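You operate a simulated robot arm through the tools that you are given. There is no shell and no other tool.

The job below is to be done with a simulated robot arm. You get a single attempt, and the scene is never put back.

Task
Unbolt the bracket from the bracket clamp: bolt into the grey tray, bracket into the teal tray.
Fine: slacken it with the socket key, put the key back, open the clamp once the bolt is out. Set down upright: teal socket key, what you pick out.

It is judged by the outcome, as a careful person would: the job done as asked, and still so three seconds after it is handed in. It fails if anything else is knocked over, pushed out of place, dropped, spilled or broken.

Robot
A 6-joint arm with a two-finger parallel gripper, fixed in place. Base frame: the origin is at the foot of the arm, x ahead of it, y to its left, z up; the work surface is at about z = 0.8. Readings come in m, degrees, newtons and seconds.
With the tool pointing down near the work surface it reaches from about 0.24 to 0.64 m from the base axis. Its first joint turns from -66.0 to 66.0 degrees. Payload 2.7 kg.
The TCP is the grasp point between the finger pads, 0.023 m short of the fingertips. In the tool frame z runs along the fingers and y along their closing line. Largest opening 0.094 m; finger width 0.038, thickness 0.01; the body of the gripper, 0.054 by 0.096 m, starts 0.039 m behind the TCP.
Orientation is told as [roll, pitch, yaw] about the base's x, y, z axes, in that order, counted from this pose: with the fingers straight down and closing along the base's y, the tool's x points along the base's -x, its y along +y and its z along -z.

Tools
- The arm moves only by the tool apply_moves. Its argument "moves" is a list of rows, each a list of 3 entries, a list of its own where there are three numbers: the shift along the tool's x, y, z in units of 30 mm (1.0 is 30 mm), then the turn, a rotation vector about the tool's x, y, z in units of 5 degrees (1.0 is 5 degrees), then the opening, from 0 (shut) to 1 (fully open). In form: [[[dx, dy, dz], [rx, ry, rz], grip], ...]. A call has 1 to 20 rows; each row shifts and turns the commanded pose from where the row before left it, along the tool's axes as they then stand. A call with a number of a shift or a turn outside -1 to 1 is refused whole. A row lasts 0.2 s, in which the tool goes at most 0.05 m and 8.6 degrees; a call with a longer step from one row to the next is refused whole, and so is a gripper value outside its range. A pose out of reach is approached as far as the arm can. The call stops where the force on the tool passes 50 N (or 10 N more than at its start, if that is more) or the arm is blocked; 0.2 s more then pass. Each finger travels about 0.045 m/s and halts on what it meets, pressing with about 40 N; the grip force reading is that of the motor and also rises with nothing between the fingers. The clock runs only during rows and for 0.2 s after the last one: add rows that do not move to give the fingers time. The reply holds the time, the measured pose of the TCP, the force on the tool along the base axes, the opening and the grip force, in the units named above and with some noise, with the torque about the TCP (base axes, N m) and any sound that the robot's microphone picked up.
- Cameras (640 x 400 px; columns grow to the right, rows downward): "scene" is fixed at [0.0626, -0.4187, 1.4076]; the picture's right is [0.87, -0.49, 0.00], its down [-0.26, -0.46, -0.85] and it looks along [0.41, 0.74, -0.53] (base axes); focal length 316 px, centre (320, 200). "wrist" rides on the gripper at [0.086, 0.016, -0.075] in the tool frame; the picture's right is [-0.18, 0.98, 0.00], its down [-0.58, -0.11, -0.81] and it looks along [-0.79, -0.15, 0.59] (tool axes); focal length 243 px, centre (320, 200). There is no depth. A picture from a camera that has moved, and an enlarged one, comes with that camera's place and axes in the base frame and with its lens.
- camera(camera): a new picture of that camera. No time passes.
- close_up(camera, box): a new picture of the part [left, top, right, bottom] of that camera's present view, enlarged. No time passes.
- finish_job(): hands the job in; it is judged then, once.

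Nothing tells you positions but the pictures and the camera data. Unless the task says otherwise, let go and move clear before handing in.

The tools are called after ">>>" as name(argument=value, ...) on one line, values as JSON. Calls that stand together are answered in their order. apply_moves: Moves the arm, as the interface text tells. Its arguments: {"type":"object","properties":{"moves":{"type":"array"}},"required":["moves"]} The other tools are called the same way: camera (camera) takes a picture; close_up (camera, box) takes an enlarged picture of a part of a camera's view; finish_job () hands the job in.

At the start:

```text
clock: 0.0
tool_pos: [0.252, 0.3172, 1.202]
orientation: [0.0, 0.0, 0.1]
wrist_force: [-1.6, -0.5, 1.1]
wrist_torque: [0.0, 0.02, 0.02]
grip_width: 0.0939
gripper_force: 0.0
```

scene: 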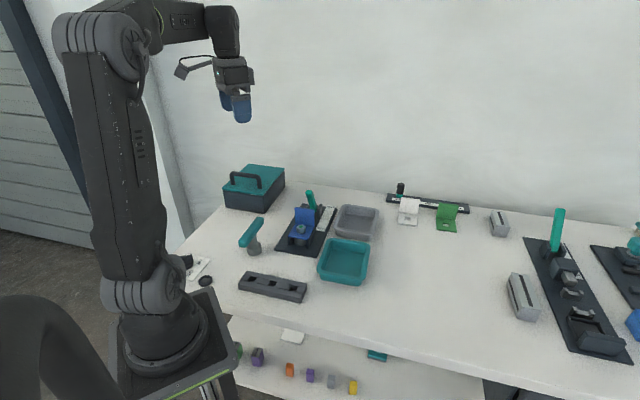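
wrist: 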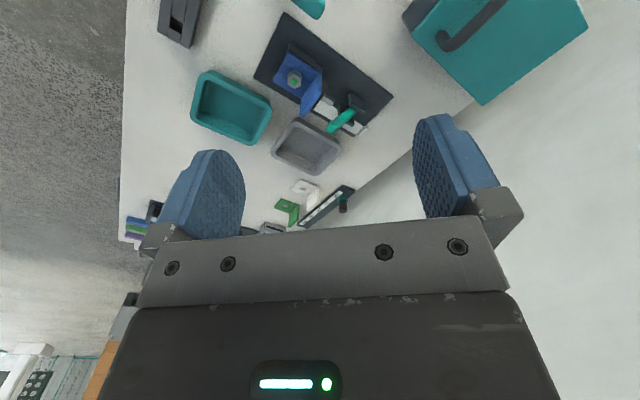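

I see a bench with a blue bracket in a clamp on a dark plate, a teal T-handled key nearby, and the grey and teal trays. I'll look closer before moving.

>>> close_up(camera="scene", box=[220, 160, 400, 310])

>>> close_up(camera="wrist", box=[150, 0, 420, 200])

>>> close_up(camera="scene", box=[230, 180, 350, 260])

```text
2.67 times, centred on (310, 235) of scene
camera zoom: at [0.0626, -0.4187, 1.4076], right [0.87, -0.49, 0.0], down [-0.26, -0.46, -0.85], along [0.41, 0.74, -0.53], focal length 842 px, centre (347, 107)
```

zoom: 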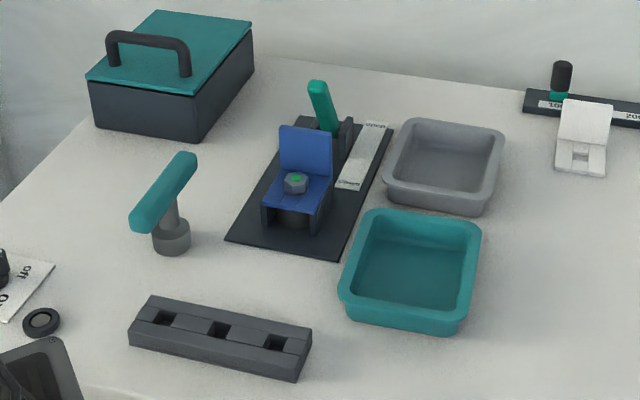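

```text
2.00 times, centred on (285, 100) of wrist
camera zoom: at [0.1646, 0.3319, 1.277], right [0.18, 0.98, 0.0], down [0.58, -0.11, 0.81], along [0.79, -0.15, -0.59], focal length 485 px, centre (390, 400)
```

zoom: 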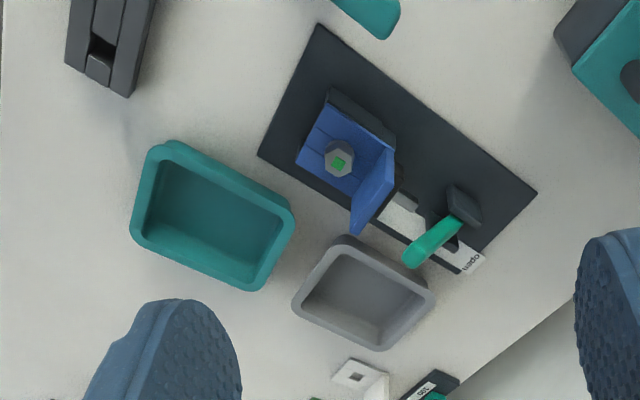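

```text
5.00 times, centred on (290, 220) of scene
camera zoom: at [0.0626, -0.4187, 1.4076], right [0.87, -0.49, 0.0], down [-0.26, -0.46, -0.85], along [0.41, 0.74, -0.53], focal length 1579 px, centre (470, 100)
```

zoom: 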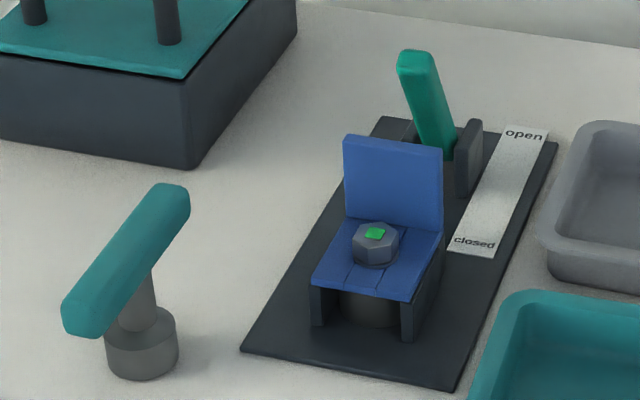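

The bolt head looks to be near (0.37, 0.25, 0.855) and the key near (0.23, 0.27). I'll tilt the wrist camera so it looks down, to get a second view of both.

>>> apply_moves(moves=[[[0, 0, 0], [0, 1, 0], 1], [[0, 0, 0], [0, 1, 0], 1], [[0, 0, 0], [0, 1, 0], 1], [[0, 0, 0], [0, 1, 0], 1], [[0, 0, 0], [0, 1, 0], 1], [[0, 0, 0], [0, 1, 0], 1], [[0, 0, 0], [0, 1, 0], 1], [[0, 0, 0], [0, 0, 0], 1]])

>>> camera(camera="wrist")

>>> camera(camera="scene")

```text
clock: 1.8
tool_pos: [0.2515, 0.3164, 1.2035]
orientation: [0.1, 35.1, 0.2]
wrist_force: [0.1, 0.8, 0.7]
wrist_torque: [0.02, -0.03, 0.0]
grip_width: 0.0937
gripper_force: 0.0
```

```text
taken
camera wrist: at [0.2231, 0.3318, 1.3131], right [0.15, 0.98, -0.1], down [0.94, -0.11, 0.33], along [0.31, -0.15, -0.94], focal length 243 px, centre (320, 200)
```

wrist: 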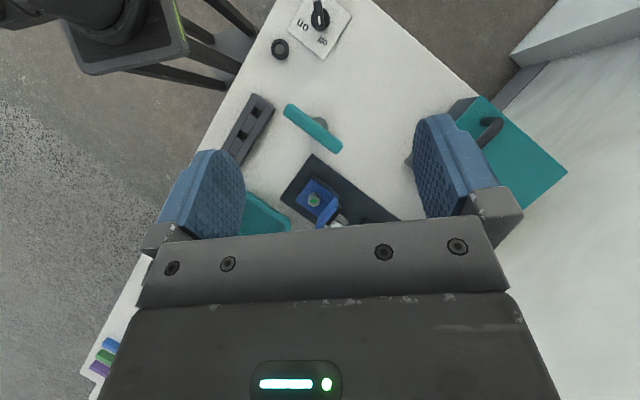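

```text
taken
```

scene: 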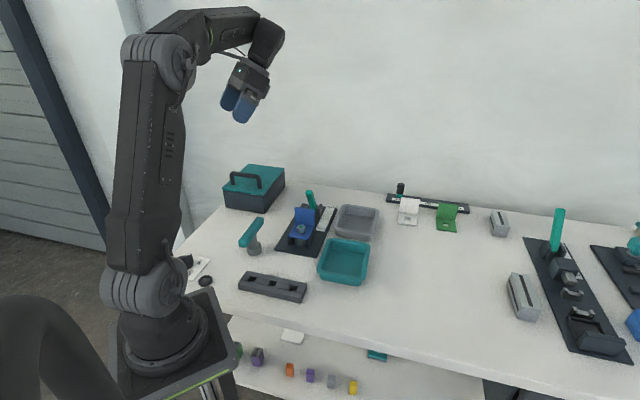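

>>> close_up(camera="wrist", box=[220, 60, 420, 240])

>>> close_up(camera="wrist", box=[260, 80, 380, 160])

```text
2.22 times, centred on (320, 150) of wrist
camera zoom: at [0.2231, 0.3318, 1.3131], right [0.15, 0.98, -0.1], down [0.94, -0.11, 0.33], along [0.31, -0.15, -0.94], focal length 539 px, centre (320, 311)
```

zoom: 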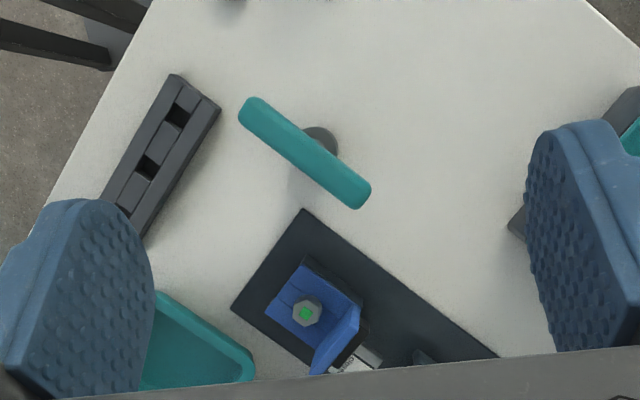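

```text
5.00 times, centred on (320, 120) of wrist
camera zoom: at [0.2231, 0.3318, 1.3131], right [0.15, 0.98, -0.1], down [0.94, -0.11, 0.33], along [0.31, -0.15, -0.94], focal length 1213 px, centre (320, 600)
```

zoom: 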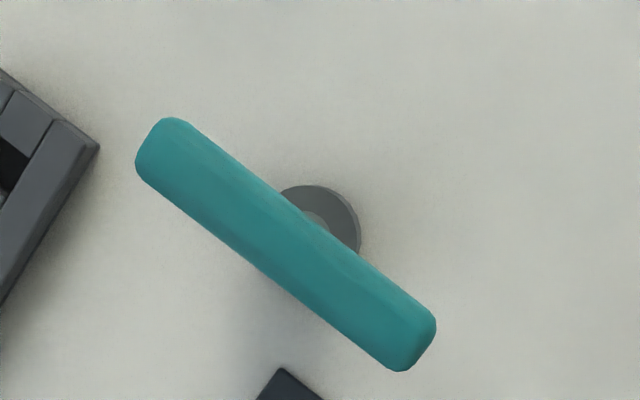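

The key's T-handle is centred near (0.232, 0.271, 0.878) and its bar lies at about 45°, parallel to the clamp plate. I'll level the tool, yaw to 45° above the key, and look again.

>>> apply_moves(moves=[[[0, 0, 0], [0, -1, 0], 1], [[0, 0, 0], [0, -1, 0], 1], [[0, 0, 0], [0, -1, 0], 1], [[0, 0, 0], [0, -1, 0], 1], [[0, 0, 0], [0, -1, 0], 1], [[0, 0, 0], [0, -1, 0], 1], [[0, 0, 0], [0, -1, 0], 1], [[0.325, -0.74, 0.5], [0, 0, 0], 1], [[0.325, -0.74, 0.5], [0, 0, 0], 1], [[0, 0, 0.5], [0, 0, -1], 1], [[0, 0, 0.5], [0, 0, -1], 1], [[0, 0, 0.5], [0, 0, -1], 1], [[0, 0, 0.5], [0, 0, -1], 1], [[0, 0, 0.5], [0, 0, -1], 1], [[0, 0, 0.5], [0, 0, -1], 1], [[0, 0, 0.5], [0, 0, -1], 1], [[0, 0, 0.5], [0, 0, -1], 1], [[0, 0, 0], [0, 0, -1], 1], [[0, 0, 0], [0, 0, 0], 1]])

>>> camera(camera="wrist")

>>> camera(camera="scene")

```text
clock: 5.8
tool_pos: [0.2319, 0.2719, 1.0506]
orientation: [0.1, 0.0, 45.2]
wrist_force: [-0.5, -0.4, 0.4]
wrist_torque: [0.0, -0.01, 0.02]
grip_width: 0.094
gripper_force: 0.0
```

```text
taken
camera wrist: at [0.1596, 0.2212, 1.1259], right [-0.57, 0.82, 0.0], down [0.49, 0.34, 0.81], along [0.66, 0.46, -0.59], focal length 243 px, centre (320, 200)
```

wrist: 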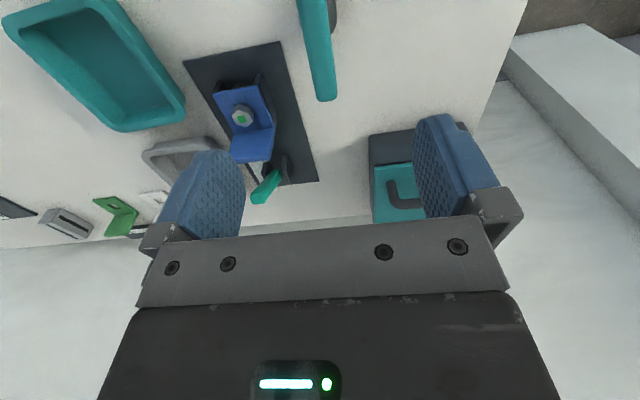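

```text
taken
```

scene: 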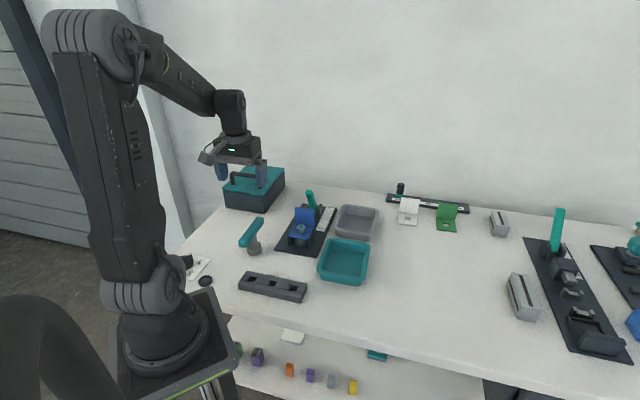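

>>> close_up(camera="wrist", box=[180, 30, 340, 210])

>>> close_up(camera="wrist", box=[200, 60, 300, 140])

>>> close_up(camera="wrist", box=[270, 0, 370, 110])

```text
2.22 times, centred on (260, 120) of wrist
camera zoom: at [0.1596, 0.2212, 1.1259], right [-0.57, 0.82, 0.0], down [0.49, 0.34, 0.81], along [0.66, 0.46, -0.59], focal length 539 px, centre (453, 378)
```

zoom: 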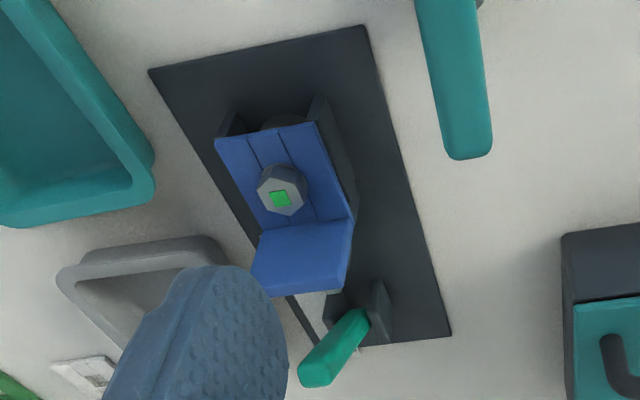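

```text
5.00 times, centred on (250, 100) of wrist
camera zoom: at [0.1596, 0.2212, 1.1259], right [-0.57, 0.82, 0.0], down [0.49, 0.34, 0.81], along [0.66, 0.46, -0.59], focal length 1213 px, centre (670, 700)
```

zoom: 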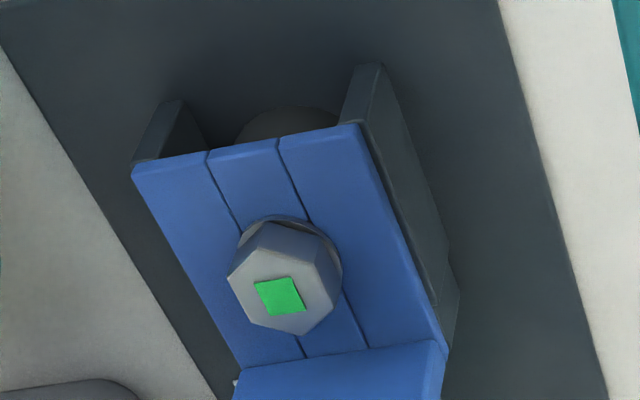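

```text
3.64 times, centred on (320, 55) of wrist
camera zoom: at [0.1596, 0.2212, 1.1259], right [-0.57, 0.82, 0.0], down [0.49, 0.34, 0.81], along [0.66, 0.46, -0.59], focal length 882 px, centre (320, 727)
```

zoom: 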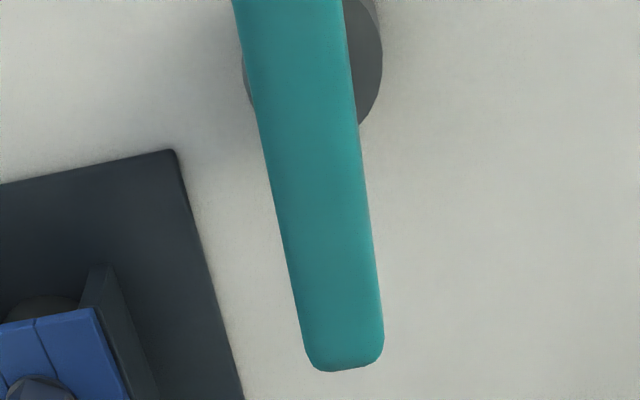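

The bolt head reads near (0.371, 0.247), and the clamp lever stands behind the bracket. I'm lowering toward the key handle to measure it close up.

>>> apply_moves(moves=[[[0, 0, 1], [0, 0, 0], 1], [[0, 0, 1], [0, 0, 0], 1], [[0, 0, 1], [0, 0, 0], 1], [[0, 0, 0], [0, 0, 0], 1]])

>>> camera(camera="wrist")

>>> close_up(camera="scene", box=[190, 130, 350, 270])

```text
clock: 6.8
tool_pos: [0.2321, 0.2725, 0.9629]
orientation: [0.1, 0.0, 45.2]
wrist_force: [0.0, -0.5, -1.0]
wrist_torque: [-0.01, -0.01, -0.01]
grip_width: 0.094
gripper_force: 0.1
```

```text
taken
camera wrist: at [0.1592, 0.2217, 1.036], right [-0.57, 0.82, 0.0], down [0.49, 0.33, 0.81], along [0.66, 0.46, -0.59], focal length 243 px, centre (320, 200)
```

wrist: 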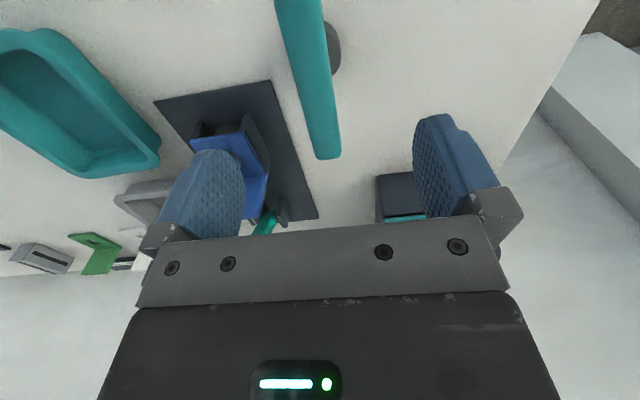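

```text
2.86 times, centred on (270, 200) of scene
camera zoom: at [0.0626, -0.4187, 1.4076], right [0.87, -0.49, 0.0], down [-0.26, -0.46, -0.85], along [0.41, 0.74, -0.53], focal length 902 px, centre (463, 200)
```

zoom: 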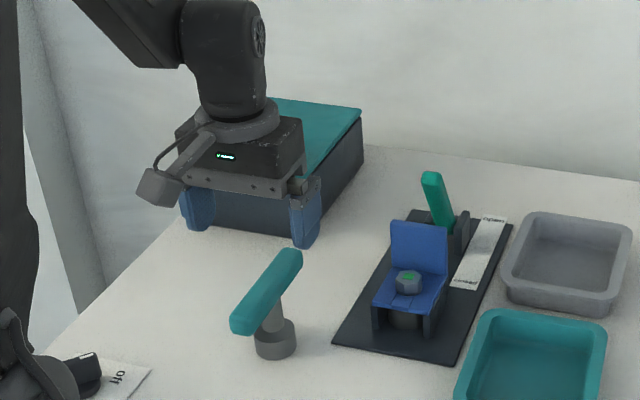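

The handle sits about 4 mm off my closing centre. I'll correct that, then descend around the bar with the fingers open and check before gripping.

>>> apply_moves(moves=[[[-0.054, -0.11, 0], [0, 0, 0], 1], [[0, 0, 0.7], [0, 0, 0], 1], [[0, 0, 0.7], [0, 0, 0], 1], [[0, 0, 0.7], [0, 0, 0], 1], [[0, 0, 0.55], [0, 0, 0], 1], [[0, 0, 0], [0, 0, 0], 1]])

>>> camera(camera="wrist")

>>> close_up(camera="scene", box=[200, 170, 320, 270])

```text
clock: 8.2
tool_pos: [0.2356, 0.2714, 0.883]
orientation: [0.0, -0.1, 45.1]
wrist_force: [-0.8, 0.2, 0.6]
wrist_torque: [-0.02, 0.02, -0.01]
grip_width: 0.0939
gripper_force: 0.1
```

```text
taken
camera wrist: at [0.1636, 0.2208, 0.9574], right [-0.57, 0.82, 0.0], down [0.49, 0.33, 0.81], along [0.66, 0.46, -0.59], focal length 243 px, centre (320, 200)
```

wrist: 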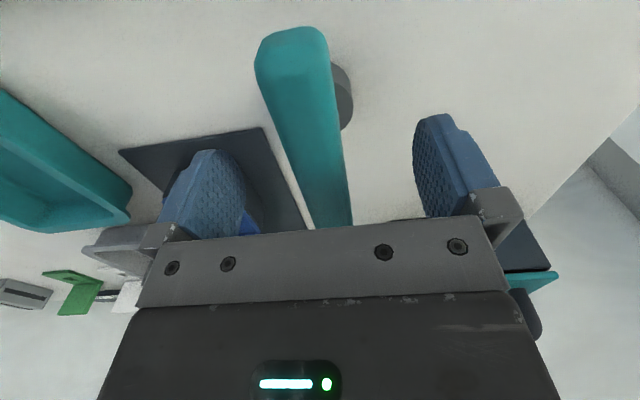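

```text
4.00 times, centred on (260, 220) of scene
camera zoom: at [0.0626, -0.4187, 1.4076], right [0.87, -0.49, 0.0], down [-0.26, -0.46, -0.85], along [0.41, 0.74, -0.53], focal length 1264 px, centre (560, 120)
```

zoom: 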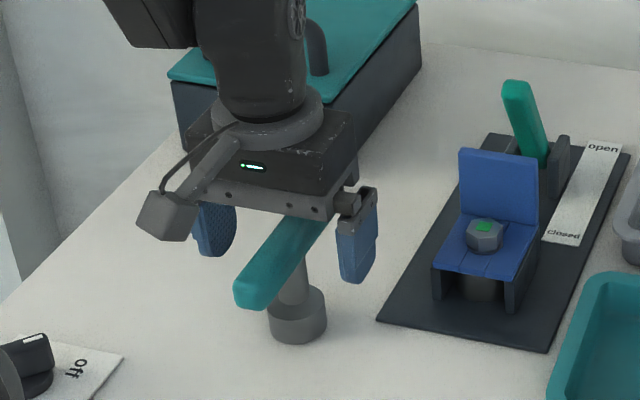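

The bar is between the fingers, about 1–2 mm off centre. I'll nudge across and close on it.

>>> apply_moves(moves=[[[0, -0.04, 0], [0, 0, 0], 0.6], [[0, 0, 0], [0, 0, 0], 0.45], [[0, 0, 0], [0, 0, 0], 0.38], [[0, 0, 0], [0, 0, 0], 0.36], [[0, 0, 0], [0, 0, 0], 0.36]])

>>> camera(camera="wrist")

```text
clock: 9.4
tool_pos: [0.2376, 0.27, 0.8829]
orientation: [0.1, 0.0, 45.1]
wrist_force: [0.2, 0.8, -0.1]
wrist_torque: [0.0, -0.02, -0.05]
grip_width: 0.0339
gripper_force: 0.0
```

```text
taken
camera wrist: at [0.1644, 0.2196, 0.9575], right [-0.57, 0.82, 0.0], down [0.49, 0.33, 0.81], along [0.66, 0.46, -0.59], focal length 243 px, centre (320, 200)
```

wrist: 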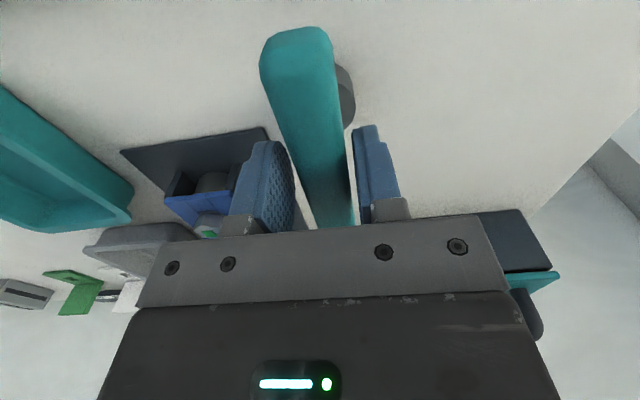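

The bar is centred with small gaps on both sides. Closing fully now.

>>> apply_moves(moves=[[[0, 0, 0], [0, 0, 0], 0.3], [[0, 0, 0], [0, 0, 0], 0.25], [[0, 0, 0], [0, 0, 0], 0.15], [[0, 0, 0], [0, 0, 0], 0], [[0, 0, 0], [0, 0, 0], 0], [[0, 0, 0], [0, 0, 0], 0]])

>>> camera(camera="wrist")

>>> close_up(camera="scene", box=[200, 170, 320, 270])

```text
clock: 10.8
tool_pos: [0.237, 0.2698, 0.8816]
orientation: [0.0, 0.1, 45.1]
wrist_force: [-0.1, 0.3, 1.2]
wrist_torque: [-0.01, -0.04, -0.02]
grip_width: 0.0238
gripper_force: 40.2
```

```text
taken
camera wrist: at [0.1644, 0.2196, 0.9575], right [-0.57, 0.82, 0.0], down [0.49, 0.33, 0.81], along [0.66, 0.46, -0.59], focal length 243 px, centre (320, 200)
```

wrist: 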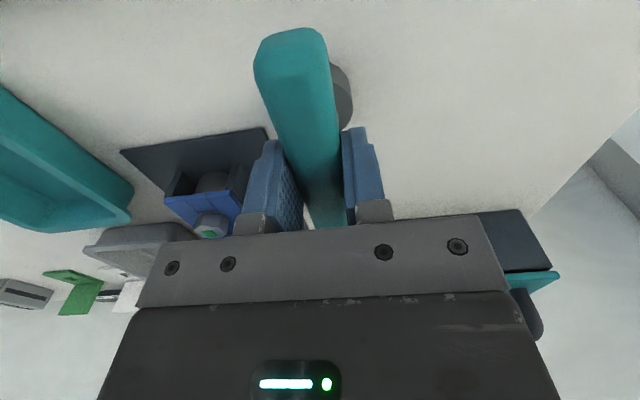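

```text
4.00 times, centred on (260, 220) of scene
camera zoom: at [0.0626, -0.4187, 1.4076], right [0.87, -0.49, 0.0], down [-0.26, -0.46, -0.85], along [0.41, 0.74, -0.53], focal length 1264 px, centre (560, 120)
```

zoom: 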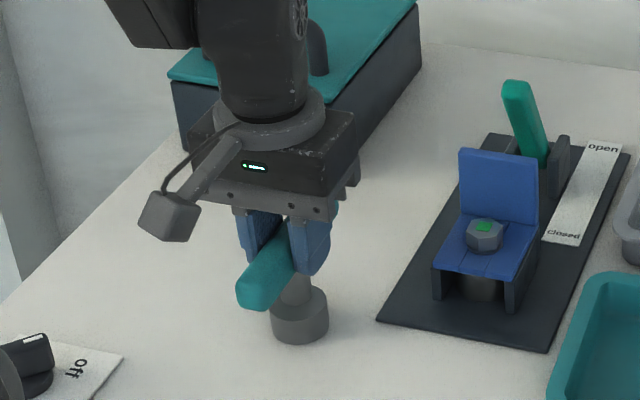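

The key is gripped (opening 0.0238). I'll lift it straight up and see how the socket sits below the TCP.

>>> apply_moves(moves=[[[0, 0, -0.5], [0, 0, 0], 0], [[0, 0, -0.8], [0, 0, 0], 0], [[0, 0, -0.8], [0, 0, 0], 0], [[0, 0, -0.8], [0, 0, 0], 0], [[0, 0, -0.8], [0, 0, 0], 0], [[0, 0, 0], [0, 0, 0], 0]])

>>> camera(camera="wrist")

>>> close_up(camera="scene", box=[200, 130, 320, 230])

>>> close_up(camera="wrist", box=[160, 0, 400, 240])

```text
clock: 12.2
tool_pos: [0.2367, 0.269, 0.9949]
orientation: [0.0, 0.0, 45.1]
wrist_force: [0.3, 0.0, -1.5]
wrist_torque: [0.01, 0.0, 0.02]
grip_width: 0.0236
gripper_force: 39.7
```

```text
taken
camera wrist: at [0.1632, 0.2187, 1.0695], right [-0.57, 0.82, 0.0], down [0.49, 0.34, 0.81], along [0.66, 0.46, -0.59], focal length 243 px, centre (320, 200)
```

wrist: 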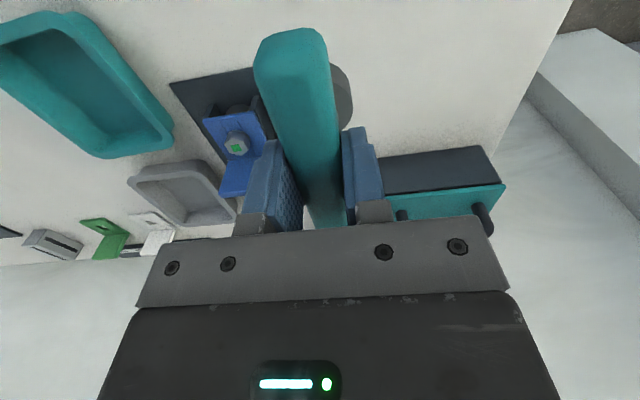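

```text
4.00 times, centred on (260, 180) of scene
camera zoom: at [0.0626, -0.4187, 1.4076], right [0.87, -0.49, 0.0], down [-0.26, -0.46, -0.85], along [0.41, 0.74, -0.53], focal length 1264 px, centre (560, 280)
```

zoom: 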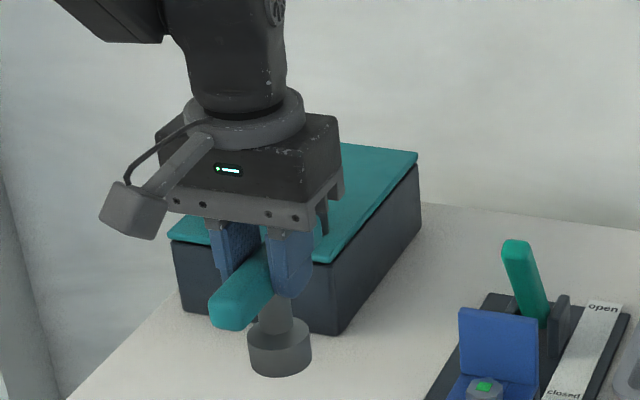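

```text
1.67 times, centred on (280, 120) of wrist
camera zoom: at [0.1632, 0.2187, 1.0695], right [-0.57, 0.82, 0.0], down [0.49, 0.34, 0.81], along [0.66, 0.46, -0.59], focal length 404 px, centre (387, 333)
```

zoom: 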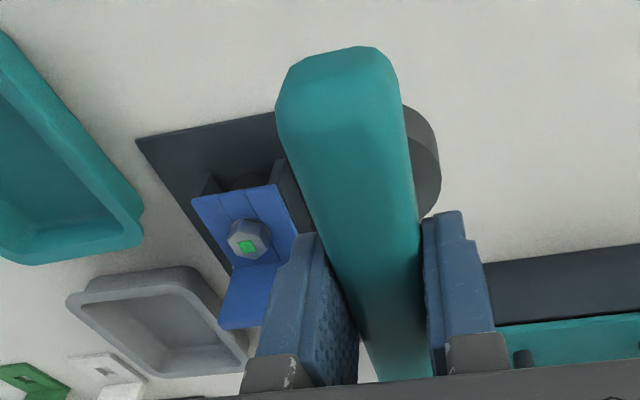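

>>> close_up(camera="wrist", box=[310, 50, 370, 140])

>>> close_up(camera="scene", box=[245, 180, 295, 230])

>>> close_up(camera="wrist", box=[200, 100, 280, 200])

```text
4.44 times, centred on (340, 95) of wrist
camera zoom: at [0.1632, 0.2187, 1.0695], right [-0.57, 0.82, 0.0], down [0.49, 0.34, 0.81], along [0.66, 0.46, -0.59], focal length 1078 px, centre (231, 667)
```

zoom: 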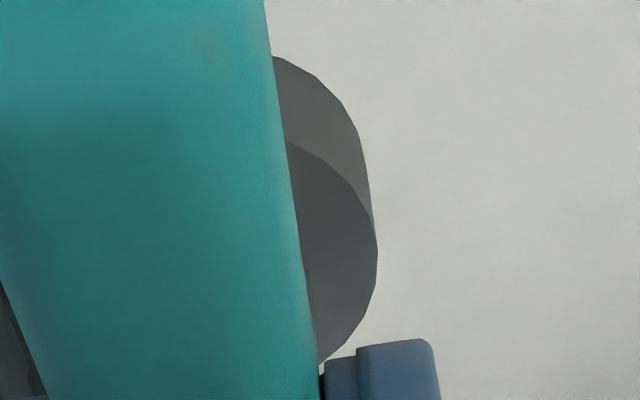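

```text
8.00 times, centred on (270, 205) of scene
camera zoom: at [0.0626, -0.4187, 1.4076], right [0.87, -0.49, 0.0], down [-0.26, -0.46, -0.85], along [0.41, 0.74, -0.53], focal length 2527 px, centre (720, 160)
```

zoom: 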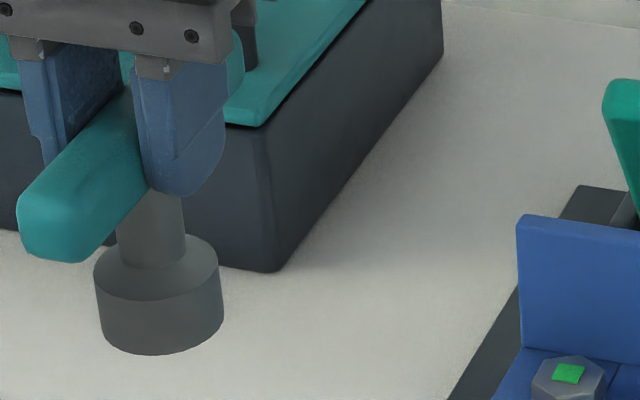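

```text
4.00 times, centred on (240, 150) of wrist
camera zoom: at [0.1632, 0.2187, 1.0695], right [-0.57, 0.82, 0.0], down [0.49, 0.34, 0.81], along [0.66, 0.46, -0.59], focal length 970 px, centre (640, 400)
```

zoom: 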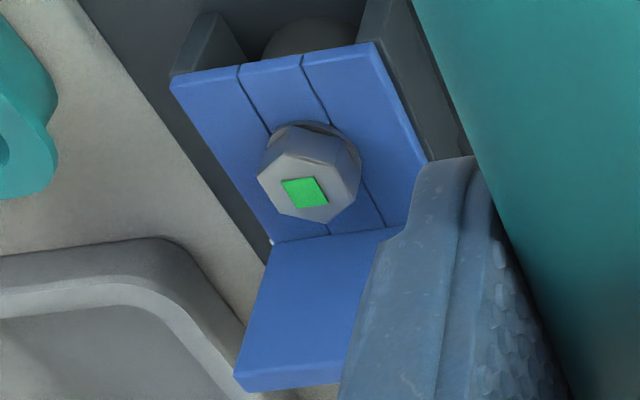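

The key hangs vertically below the gripper, and the socket axis is within a few mm of the TCP. I'll zoom on the bolt for its hex orientation, then move above it.

>>> close_up(camera="wrist", box=[220, 125, 256, 161])

>>> close_up(camera="scene", box=[285, 205, 325, 245])

```text
11.11 times, centred on (238, 143) of wrist
camera zoom: at [0.1632, 0.2187, 1.0695], right [-0.57, 0.82, 0.0], down [0.49, 0.34, 0.81], along [0.66, 0.46, -0.59], focal length 2696 px, centre (1231, 833)
```

zoom: 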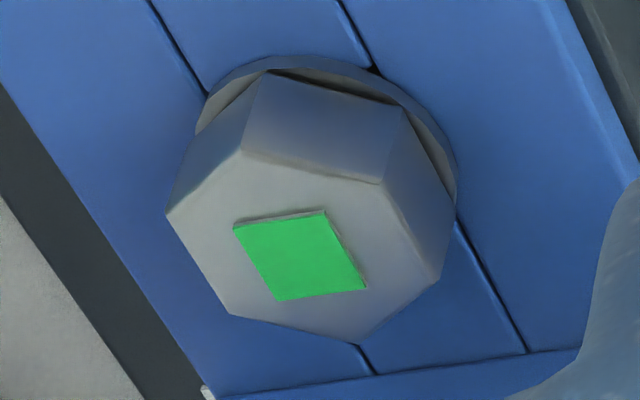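

```text
10.00 times, centred on (305, 225) of scene
camera zoom: at [0.0626, -0.4187, 1.4076], right [0.87, -0.49, 0.0], down [-0.26, -0.46, -0.85], along [0.41, 0.74, -0.53], focal length 3159 px, centre (470, -50)
```

zoom: 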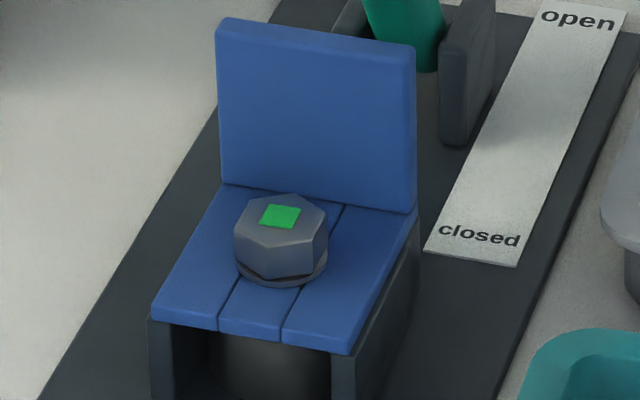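

The hex corners line up with the plate's long axis, and the bolt centre is about (0.3735, 0.248, 0.857). I'm carrying the key to hover just above it.

>>> apply_moves(moves=[[[-0.526, -0.745, 0], [0, 0, 0], 0], [[-0.526, -0.745, 0], [0, 0, 0], 0], [[-0.526, -0.745, 0], [0, 0, 0], 0], [[-0.526, -0.745, 0], [0, 0, 0], 0], [[-0.526, -0.745, 0], [0, 0, 0], 0], [[0, 0, 0.5], [0, 0, 0], 0], [[0, 0, 0.5], [0, 0, 0], 0], [[0, 0, 0], [0, 0, 0], 0]])

>>> camera(camera="wrist")

>>> close_up(camera="scene", box=[275, 180, 335, 250])

>>> close_up(camera="wrist", box=[280, 40, 370, 140])

```text
clock: 14.0
tool_pos: [0.3721, 0.2468, 0.9627]
orientation: [0.1, -0.1, 45.0]
wrist_force: [-0.2, -0.6, -2.3]
wrist_torque: [-0.01, -0.01, -0.01]
grip_width: 0.0238
gripper_force: 40.3
```

```text
taken
camera wrist: at [0.2989, 0.1962, 1.0379], right [-0.57, 0.82, 0.0], down [0.49, 0.33, 0.81], along [0.66, 0.46, -0.59], focal length 243 px, centre (320, 200)
```

wrist: 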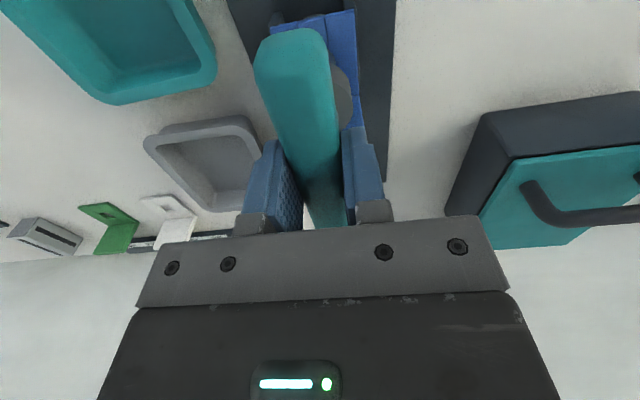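

```text
5.71 times, centred on (305, 215) of scene
camera zoom: at [0.0626, -0.4187, 1.4076], right [0.87, -0.49, 0.0], down [-0.26, -0.46, -0.85], along [0.41, 0.74, -0.53], focal length 1805 px, centre (406, 114)
```

zoom: 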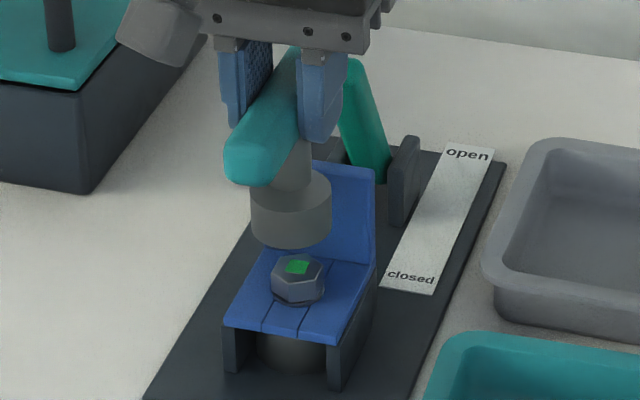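

```text
4.00 times, centred on (325, 90) of wrist
camera zoom: at [0.2989, 0.1962, 1.0379], right [-0.57, 0.82, 0.0], down [0.49, 0.33, 0.81], along [0.66, 0.46, -0.59], focal length 970 px, centre (300, 640)
```

zoom: 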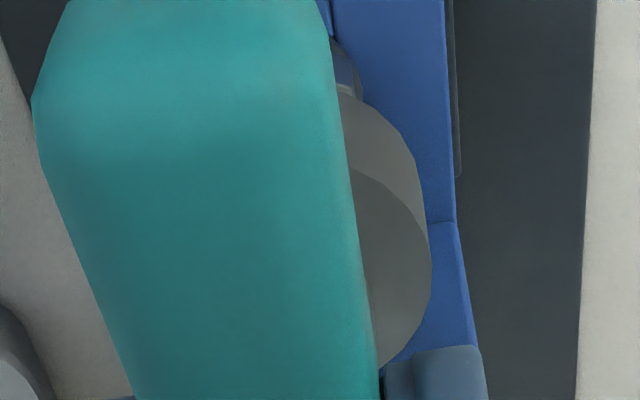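

The socket hovers roughly over the bolt. I'll zoom in tighter to measure the residual offset.

>>> close_up(camera="scene", box=[285, 205, 325, 245])

>>> close_up(camera="wrist", box=[320, 30, 360, 70])

```text
10.00 times, centred on (305, 225) of scene
camera zoom: at [0.0626, -0.4187, 1.4076], right [0.87, -0.49, 0.0], down [-0.26, -0.46, -0.85], along [0.41, 0.74, -0.53], focal length 3159 px, centre (470, -50)
```

zoom: 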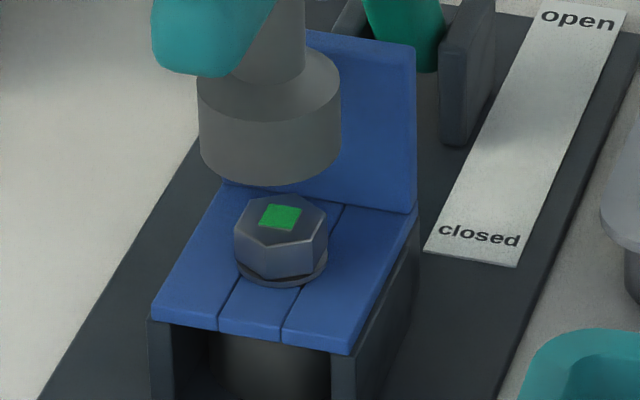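

```text
10.00 times, centred on (340, 50) of wrist
camera zoom: at [0.2989, 0.1962, 1.0379], right [-0.57, 0.82, 0.0], down [0.49, 0.33, 0.81], along [0.66, 0.46, -0.59], focal length 2426 px, centre (120, 1700)
```

zoom: 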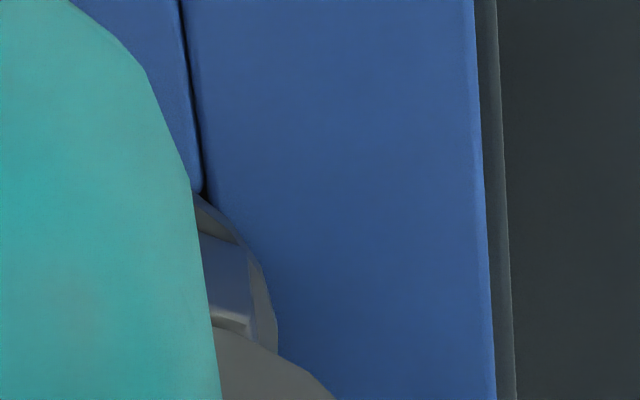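

The bolt is about 3 mm toward −e1 and 2 mm toward +e2 from the socket axis. I'll correct that, lower partway, and recheck.

>>> apply_moves(moves=[[[0.1, -0.073, 0], [0, 0, 0], 0], [[0, 0, 0.5], [0, 0, 0], 0], [[0, 0, 0], [0, 0, 0], 0]])

>>> close_up(camera="scene", box=[285, 205, 325, 245])

>>> close_up(camera="wrist", box=[310, 30, 370, 140])

```text
clock: 14.8
tool_pos: [0.3708, 0.2427, 0.9478]
orientation: [0.1, 0.1, 45.1]
wrist_force: [0.1, -0.1, -2.2]
wrist_torque: [-0.01, 0.02, 0.03]
grip_width: 0.0236
gripper_force: 39.9
```

```text
10.00 times, centred on (305, 225) of scene
camera zoom: at [0.0626, -0.4187, 1.4076], right [0.87, -0.49, 0.0], down [-0.26, -0.46, -0.85], along [0.41, 0.74, -0.53], focal length 3159 px, centre (470, -50)
```

zoom: 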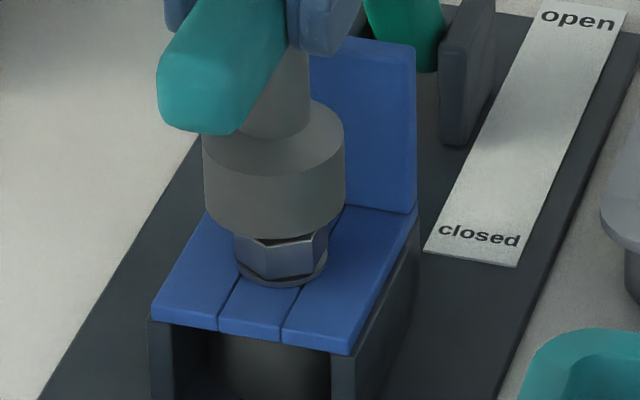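

```text
3.64 times, centred on (340, 85) of wrist
camera zoom: at [0.2978, 0.1921, 1.0224], right [-0.57, 0.82, 0.0], down [0.49, 0.33, 0.81], along [0.66, 0.46, -0.59], focal length 882 px, centre (247, 618)
```

zoom: 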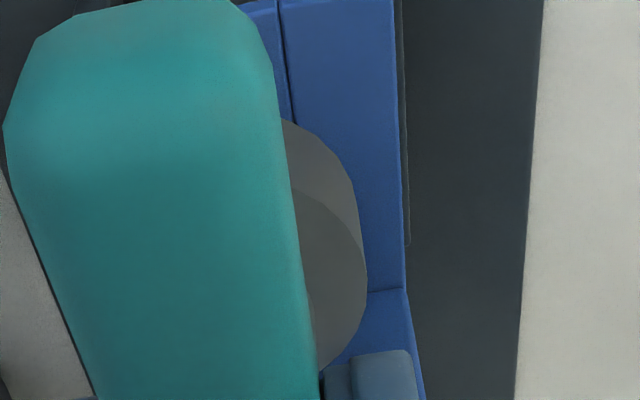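

>>> apply_moves(moves=[[[0, -0.045, 0], [0, 0, 0], 0], [[0, 0, 0.2], [0, 0, 0], 0], [[0, 0, 0], [0, 0, 0], 0]])

>>> close_up(camera="scene", box=[285, 205, 325, 245])

```text
clock: 15.6
tool_pos: [0.3709, 0.2418, 0.9411]
orientation: [0.1, 0.0, 45.1]
wrist_force: [0.3, 0.6, -2.4]
wrist_torque: [-0.03, 0.0, -0.04]
grip_width: 0.0237
gripper_force: 40.1
```

```text
10.00 times, centred on (305, 225) of scene
camera zoom: at [0.0626, -0.4187, 1.4076], right [0.87, -0.49, 0.0], down [-0.26, -0.46, -0.85], along [0.41, 0.74, -0.53], focal length 3159 px, centre (470, -50)
```

zoom: 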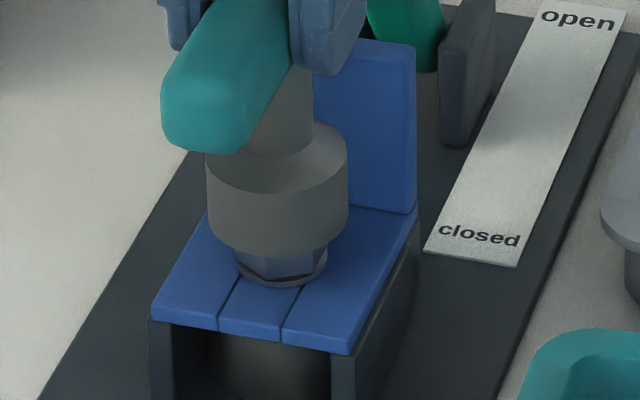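

The socket now looks within about 1 mm of the bolt axis. I'll lower in small steps and watch the force.

>>> apply_moves(moves=[[[-0.017, -0.02, 0.05], [0, 0, 0], 0], [[0, 0, 0.08], [0, 0, 0], 0], [[0, 0, 0.08], [0, 0, 0], 0], [[0, 0, 0.08], [0, 0, 0], 0], [[0, 0, 0], [0, 0, 0], 0]])

>>> close_up(camera="scene", box=[285, 205, 325, 245])

```text
clock: 16.8
tool_pos: [0.3736, 0.2426, 0.9355]
orientation: [-0.1, -0.4, 45.1]
wrist_force: [-1.1, -0.8, 25.4]
wrist_torque: [0.23, -0.08, 0.0]
grip_width: 0.024
gripper_force: 40.3
```

```text
10.00 times, centred on (305, 225) of scene
camera zoom: at [0.0623, -0.419, 1.4075], right [0.87, -0.49, 0.0], down [-0.26, -0.46, -0.85], along [0.41, 0.74, -0.53], focal length 3159 px, centre (470, -50)
```

zoom: 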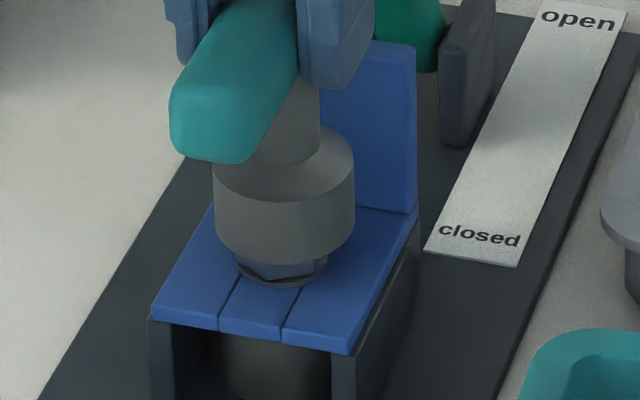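

Contact at about 25 N before the socket seated, so it is either slightly off axis or the hex isn't lined up. I'll back up a little and re-measure.

>>> apply_moves(moves=[[[0, 0, -0.2], [0, 0, 0], 0], [[0, 0, 0], [0, 0, 0], 0]])

>>> close_up(camera="scene", box=[285, 205, 325, 245])

>>> close_up(camera="wrist", box=[310, 30, 370, 140])

>>> camera(camera="scene")

```text
clock: 17.4
tool_pos: [0.3714, 0.2405, 0.9395]
orientation: [0.1, 0.2, 45.1]
wrist_force: [0.1, 0.8, -1.8]
wrist_torque: [-0.02, -0.03, -0.03]
grip_width: 0.0235
gripper_force: 39.7
```

```text
10.00 times, centred on (305, 225) of scene
camera zoom: at [0.0626, -0.4187, 1.4076], right [0.87, -0.49, 0.0], down [-0.26, -0.46, -0.85], along [0.41, 0.74, -0.53], focal length 3159 px, centre (470, -50)
```

zoom: 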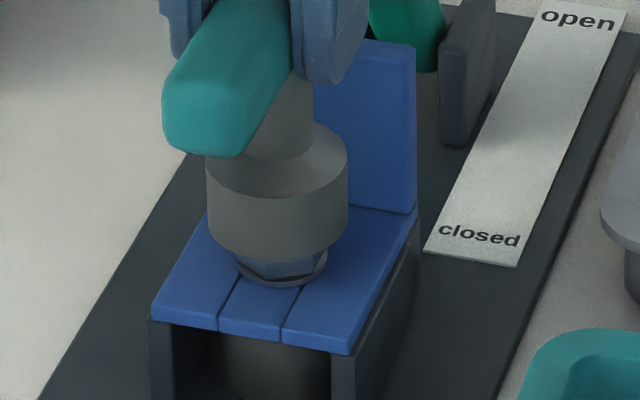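

```text
3.64 times, centred on (340, 85) of wrist
camera zoom: at [0.299, 0.1917, 1.0134], right [-0.57, 0.82, 0.0], down [0.49, 0.34, 0.8], along [0.66, 0.46, -0.59], focal length 882 px, centre (247, 618)
```

zoom: 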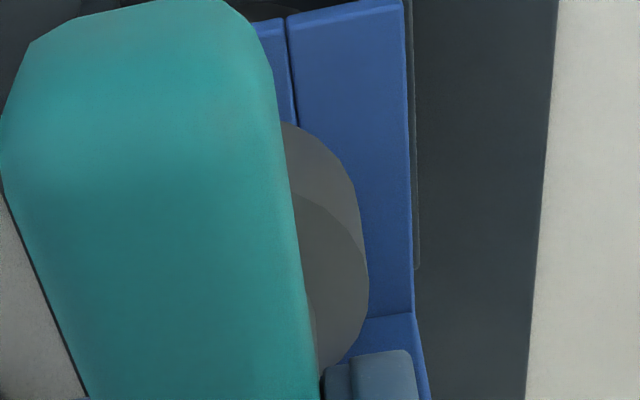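

```text
taken
```

scene: 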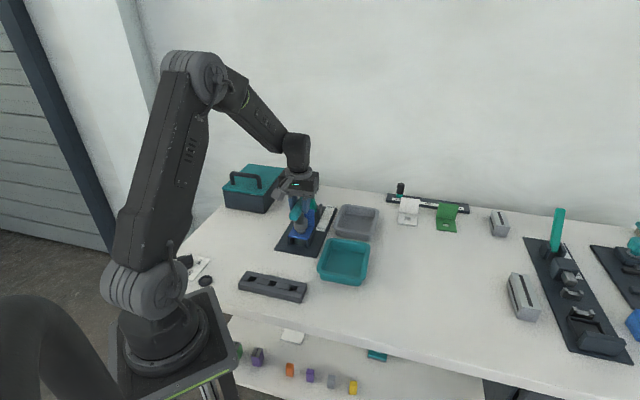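

>>> close_up(camera="scene", box=[295, 212, 323, 236])

>>> close_up(camera="wrist", box=[325, 35, 365, 70])

```text
16.00 times, centred on (309, 224) of scene
camera zoom: at [0.0626, -0.4187, 1.4076], right [0.87, -0.49, 0.0], down [-0.26, -0.46, -0.85], along [0.41, 0.74, -0.53], focal length 5054 px, centre (496, -184)
```

zoom: 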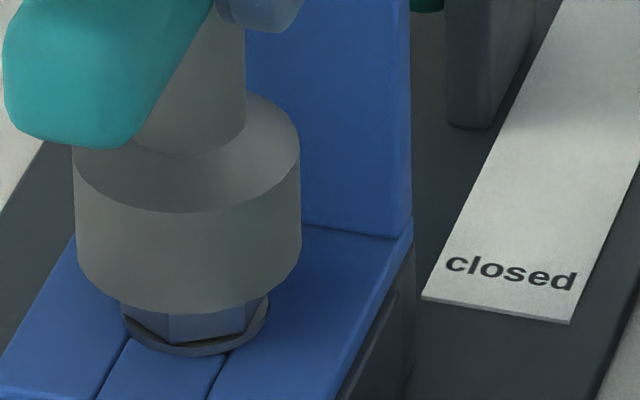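

```text
11.43 times, centred on (345, 52) of wrist
camera zoom: at [0.299, 0.1917, 1.0134], right [-0.57, 0.82, 0.0], down [0.49, 0.34, 0.8], along [0.66, 0.46, -0.59], focal length 2773 px, centre (34, 1886)
```

zoom: 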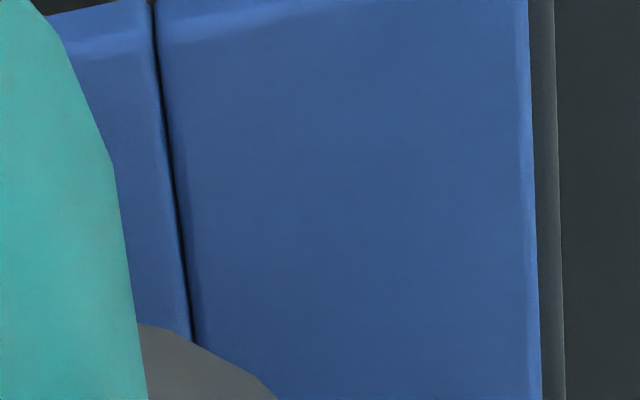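

The socket is about 1 mm left of the bolt as seen from the scene camera. I'll trim that and lower one step at a time to find the exact contact height.

>>> apply_moves(moves=[[[-0.01, -0.033, 0], [0, 0, 0], 0], [[0, 0, 0.05], [0, 0, 0], 0], [[0, 0, 0], [0, 0, 0], 0]])

>>> apply_moves(moves=[[[0, 0, 0.035], [0, 0, 0], 0], [[0, 0, 0], [0, 0, 0], 0]])

>>> apply_moves(moves=[[[0, 0, 0.035], [0, 0, 0], 0], [[0, 0, 0], [0, 0, 0], 0]])

>>> close_up(camera="scene", box=[295, 212, 323, 236])

```text
clock: 18.2
tool_pos: [0.3731, 0.242, 0.9394]
orientation: [0.0, -0.1, 45.1]
wrist_force: [0.8, 0.2, -1.7]
wrist_torque: [-0.01, 0.0, -0.01]
grip_width: 0.0237
gripper_force: 40.0
```

```text
clock: 18.8
tool_pos: [0.3739, 0.2422, 0.938]
orientation: [0.1, 0.0, 45.2]
wrist_force: [0.7, 0.2, -2.5]
wrist_torque: [-0.03, -0.01, 0.0]
grip_width: 0.0237
gripper_force: 40.0
```

```text
clock: 19.4
tool_pos: [0.3729, 0.2418, 0.9373]
orientation: [0.0, 0.0, 45.1]
wrist_force: [0.5, 0.4, -1.1]
wrist_torque: [0.01, 0.0, 0.0]
grip_width: 0.0238
gripper_force: 40.2
```

```text
16.00 times, centred on (309, 224) of scene
camera zoom: at [0.0626, -0.4187, 1.4076], right [0.87, -0.49, 0.0], down [-0.26, -0.46, -0.85], along [0.41, 0.74, -0.53], focal length 5054 px, centre (496, -184)
```

zoom: 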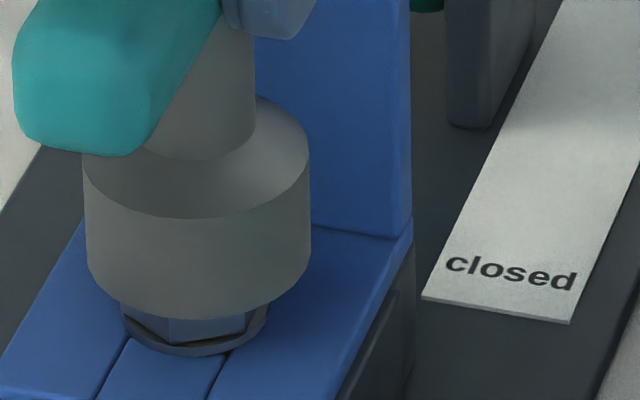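

>>> apply_moves(moves=[[[0, 0.02, 0.035], [0, 0, 0], 0], [[0, 0, 0], [0, 0, 0], 0]])

>>> apply_moves(moves=[[[0, 0, 0.035], [0, 0, 0], 0], [[0, 0, 0], [0, 0, 0], 0]])

>>> close_up(camera="scene", box=[295, 212, 323, 236])

```text
clock: 20.0
tool_pos: [0.3741, 0.242, 0.9354]
orientation: [0.1, -0.1, 45.0]
wrist_force: [0.6, -3.0, 4.0]
wrist_torque: [-0.1, -0.07, 0.02]
grip_width: 0.0235
gripper_force: 40.1
```

```text
clock: 20.6
tool_pos: [0.3722, 0.2417, 0.936]
orientation: [0.0, -0.1, 45.1]
wrist_force: [-4.3, -5.1, 20.9]
wrist_torque: [-0.1, 0.29, 0.06]
grip_width: 0.0236
gripper_force: 40.0
```

```text
16.00 times, centred on (309, 224) of scene
camera zoom: at [0.0622, -0.419, 1.4075], right [0.87, -0.49, 0.0], down [-0.26, -0.46, -0.85], along [0.41, 0.74, -0.53], focal length 5054 px, centre (496, -184)
```

zoom: 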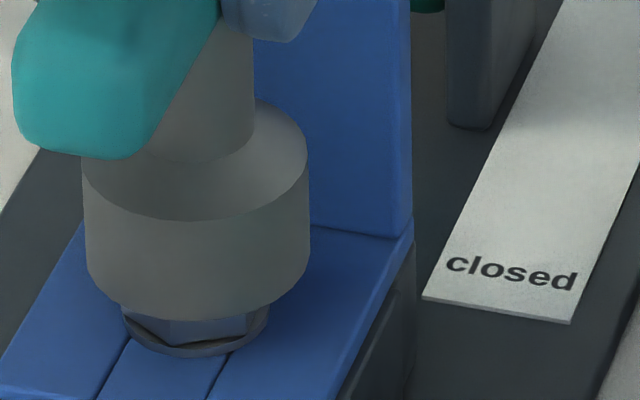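

The contact torque puts the touching point on the +e1 side of the rim, which matches the scene view, so the socket should go about 2.5 mm toward +e1. I'll lift slightly, shift and try again.

>>> apply_moves(moves=[[[0, 0, -0.1], [0, 0, 0], 0], [[-0.083, 0.024, 0], [0, 0, 0], 0], [[0, 0, 0.035], [0, 0, 0], 0], [[0, 0, 0], [0, 0, 0], 0]])

>>> apply_moves(moves=[[[0, 0, 0.035], [0, 0, 0], 0], [[0, 0, 0], [0, 0, 0], 0]])

>>> apply_moves(moves=[[[0, 0, 0.03], [0, 0, 0], 0], [[0, 0, 0], [0, 0, 0], 0]])

>>> close_up(camera="scene", box=[295, 212, 323, 236])

```text
clock: 21.6
tool_pos: [0.3754, 0.2444, 0.9362]
orientation: [0.0, 0.0, 45.1]
wrist_force: [0.0, -0.4, -2.0]
wrist_torque: [0.02, 0.01, 0.0]
grip_width: 0.0239
gripper_force: 40.2
```

```text
clock: 22.2
tool_pos: [0.3746, 0.2431, 0.9352]
orientation: [0.0, -0.1, 45.1]
wrist_force: [-0.5, 0.3, -2.2]
wrist_torque: [0.0, 0.01, 0.04]
grip_width: 0.0239
gripper_force: 40.0
```

```text
clock: 22.8
tool_pos: [0.3741, 0.245, 0.9354]
orientation: [0.0, -0.1, 45.2]
wrist_force: [0.1, 2.3, -1.4]
wrist_torque: [0.1, -0.02, -0.02]
grip_width: 0.0236
gripper_force: 39.8
```

```text
16.00 times, centred on (309, 224) of scene
camera zoom: at [0.0626, -0.4187, 1.4076], right [0.87, -0.49, 0.0], down [-0.26, -0.46, -0.85], along [0.41, 0.74, -0.53], focal length 5054 px, centre (496, -184)
```

zoom: 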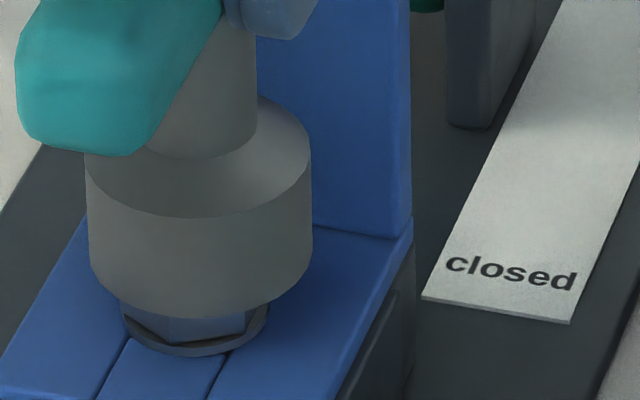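

Now there is only a light sideways force at this height, so the rim may be starting over the head. I'll trim sideways and keep lowering.

>>> apply_moves(moves=[[[-0.012, 0.025, 0], [0, 0, 0], 0], [[0, 0, 0.035], [0, 0, 0], 0], [[0, 0, 0], [0, 0, 0], 0]])

>>> apply_moves(moves=[[[0, 0, 0.035], [0, 0, 0], 0], [[0, 0, 0], [0, 0, 0], 0]])

>>> close_up(camera="scene", box=[295, 212, 323, 236])

```text
clock: 23.6
tool_pos: [0.3741, 0.2461, 0.9328]
orientation: [0.1, -0.1, 45.1]
wrist_force: [-0.6, 0.3, -2.7]
wrist_torque: [0.03, 0.01, 0.03]
grip_width: 0.0238
gripper_force: 39.7
```

```text
clock: 24.2
tool_pos: [0.3743, 0.2452, 0.9333]
orientation: [0.0, 0.0, 45.2]
wrist_force: [0.2, 0.7, -1.9]
wrist_torque: [-0.02, -0.02, 0.0]
grip_width: 0.0238
gripper_force: 40.1
```

```text
16.00 times, centred on (309, 224) of scene
camera zoom: at [0.0626, -0.4187, 1.4076], right [0.87, -0.49, 0.0], down [-0.26, -0.46, -0.85], along [0.41, 0.74, -0.53], focal length 5054 px, centre (496, -184)
```

zoom: 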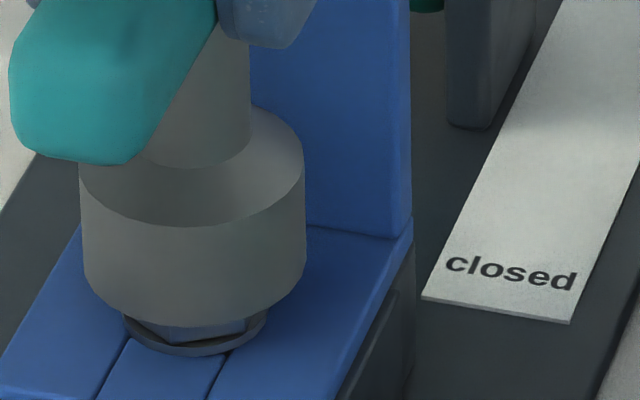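

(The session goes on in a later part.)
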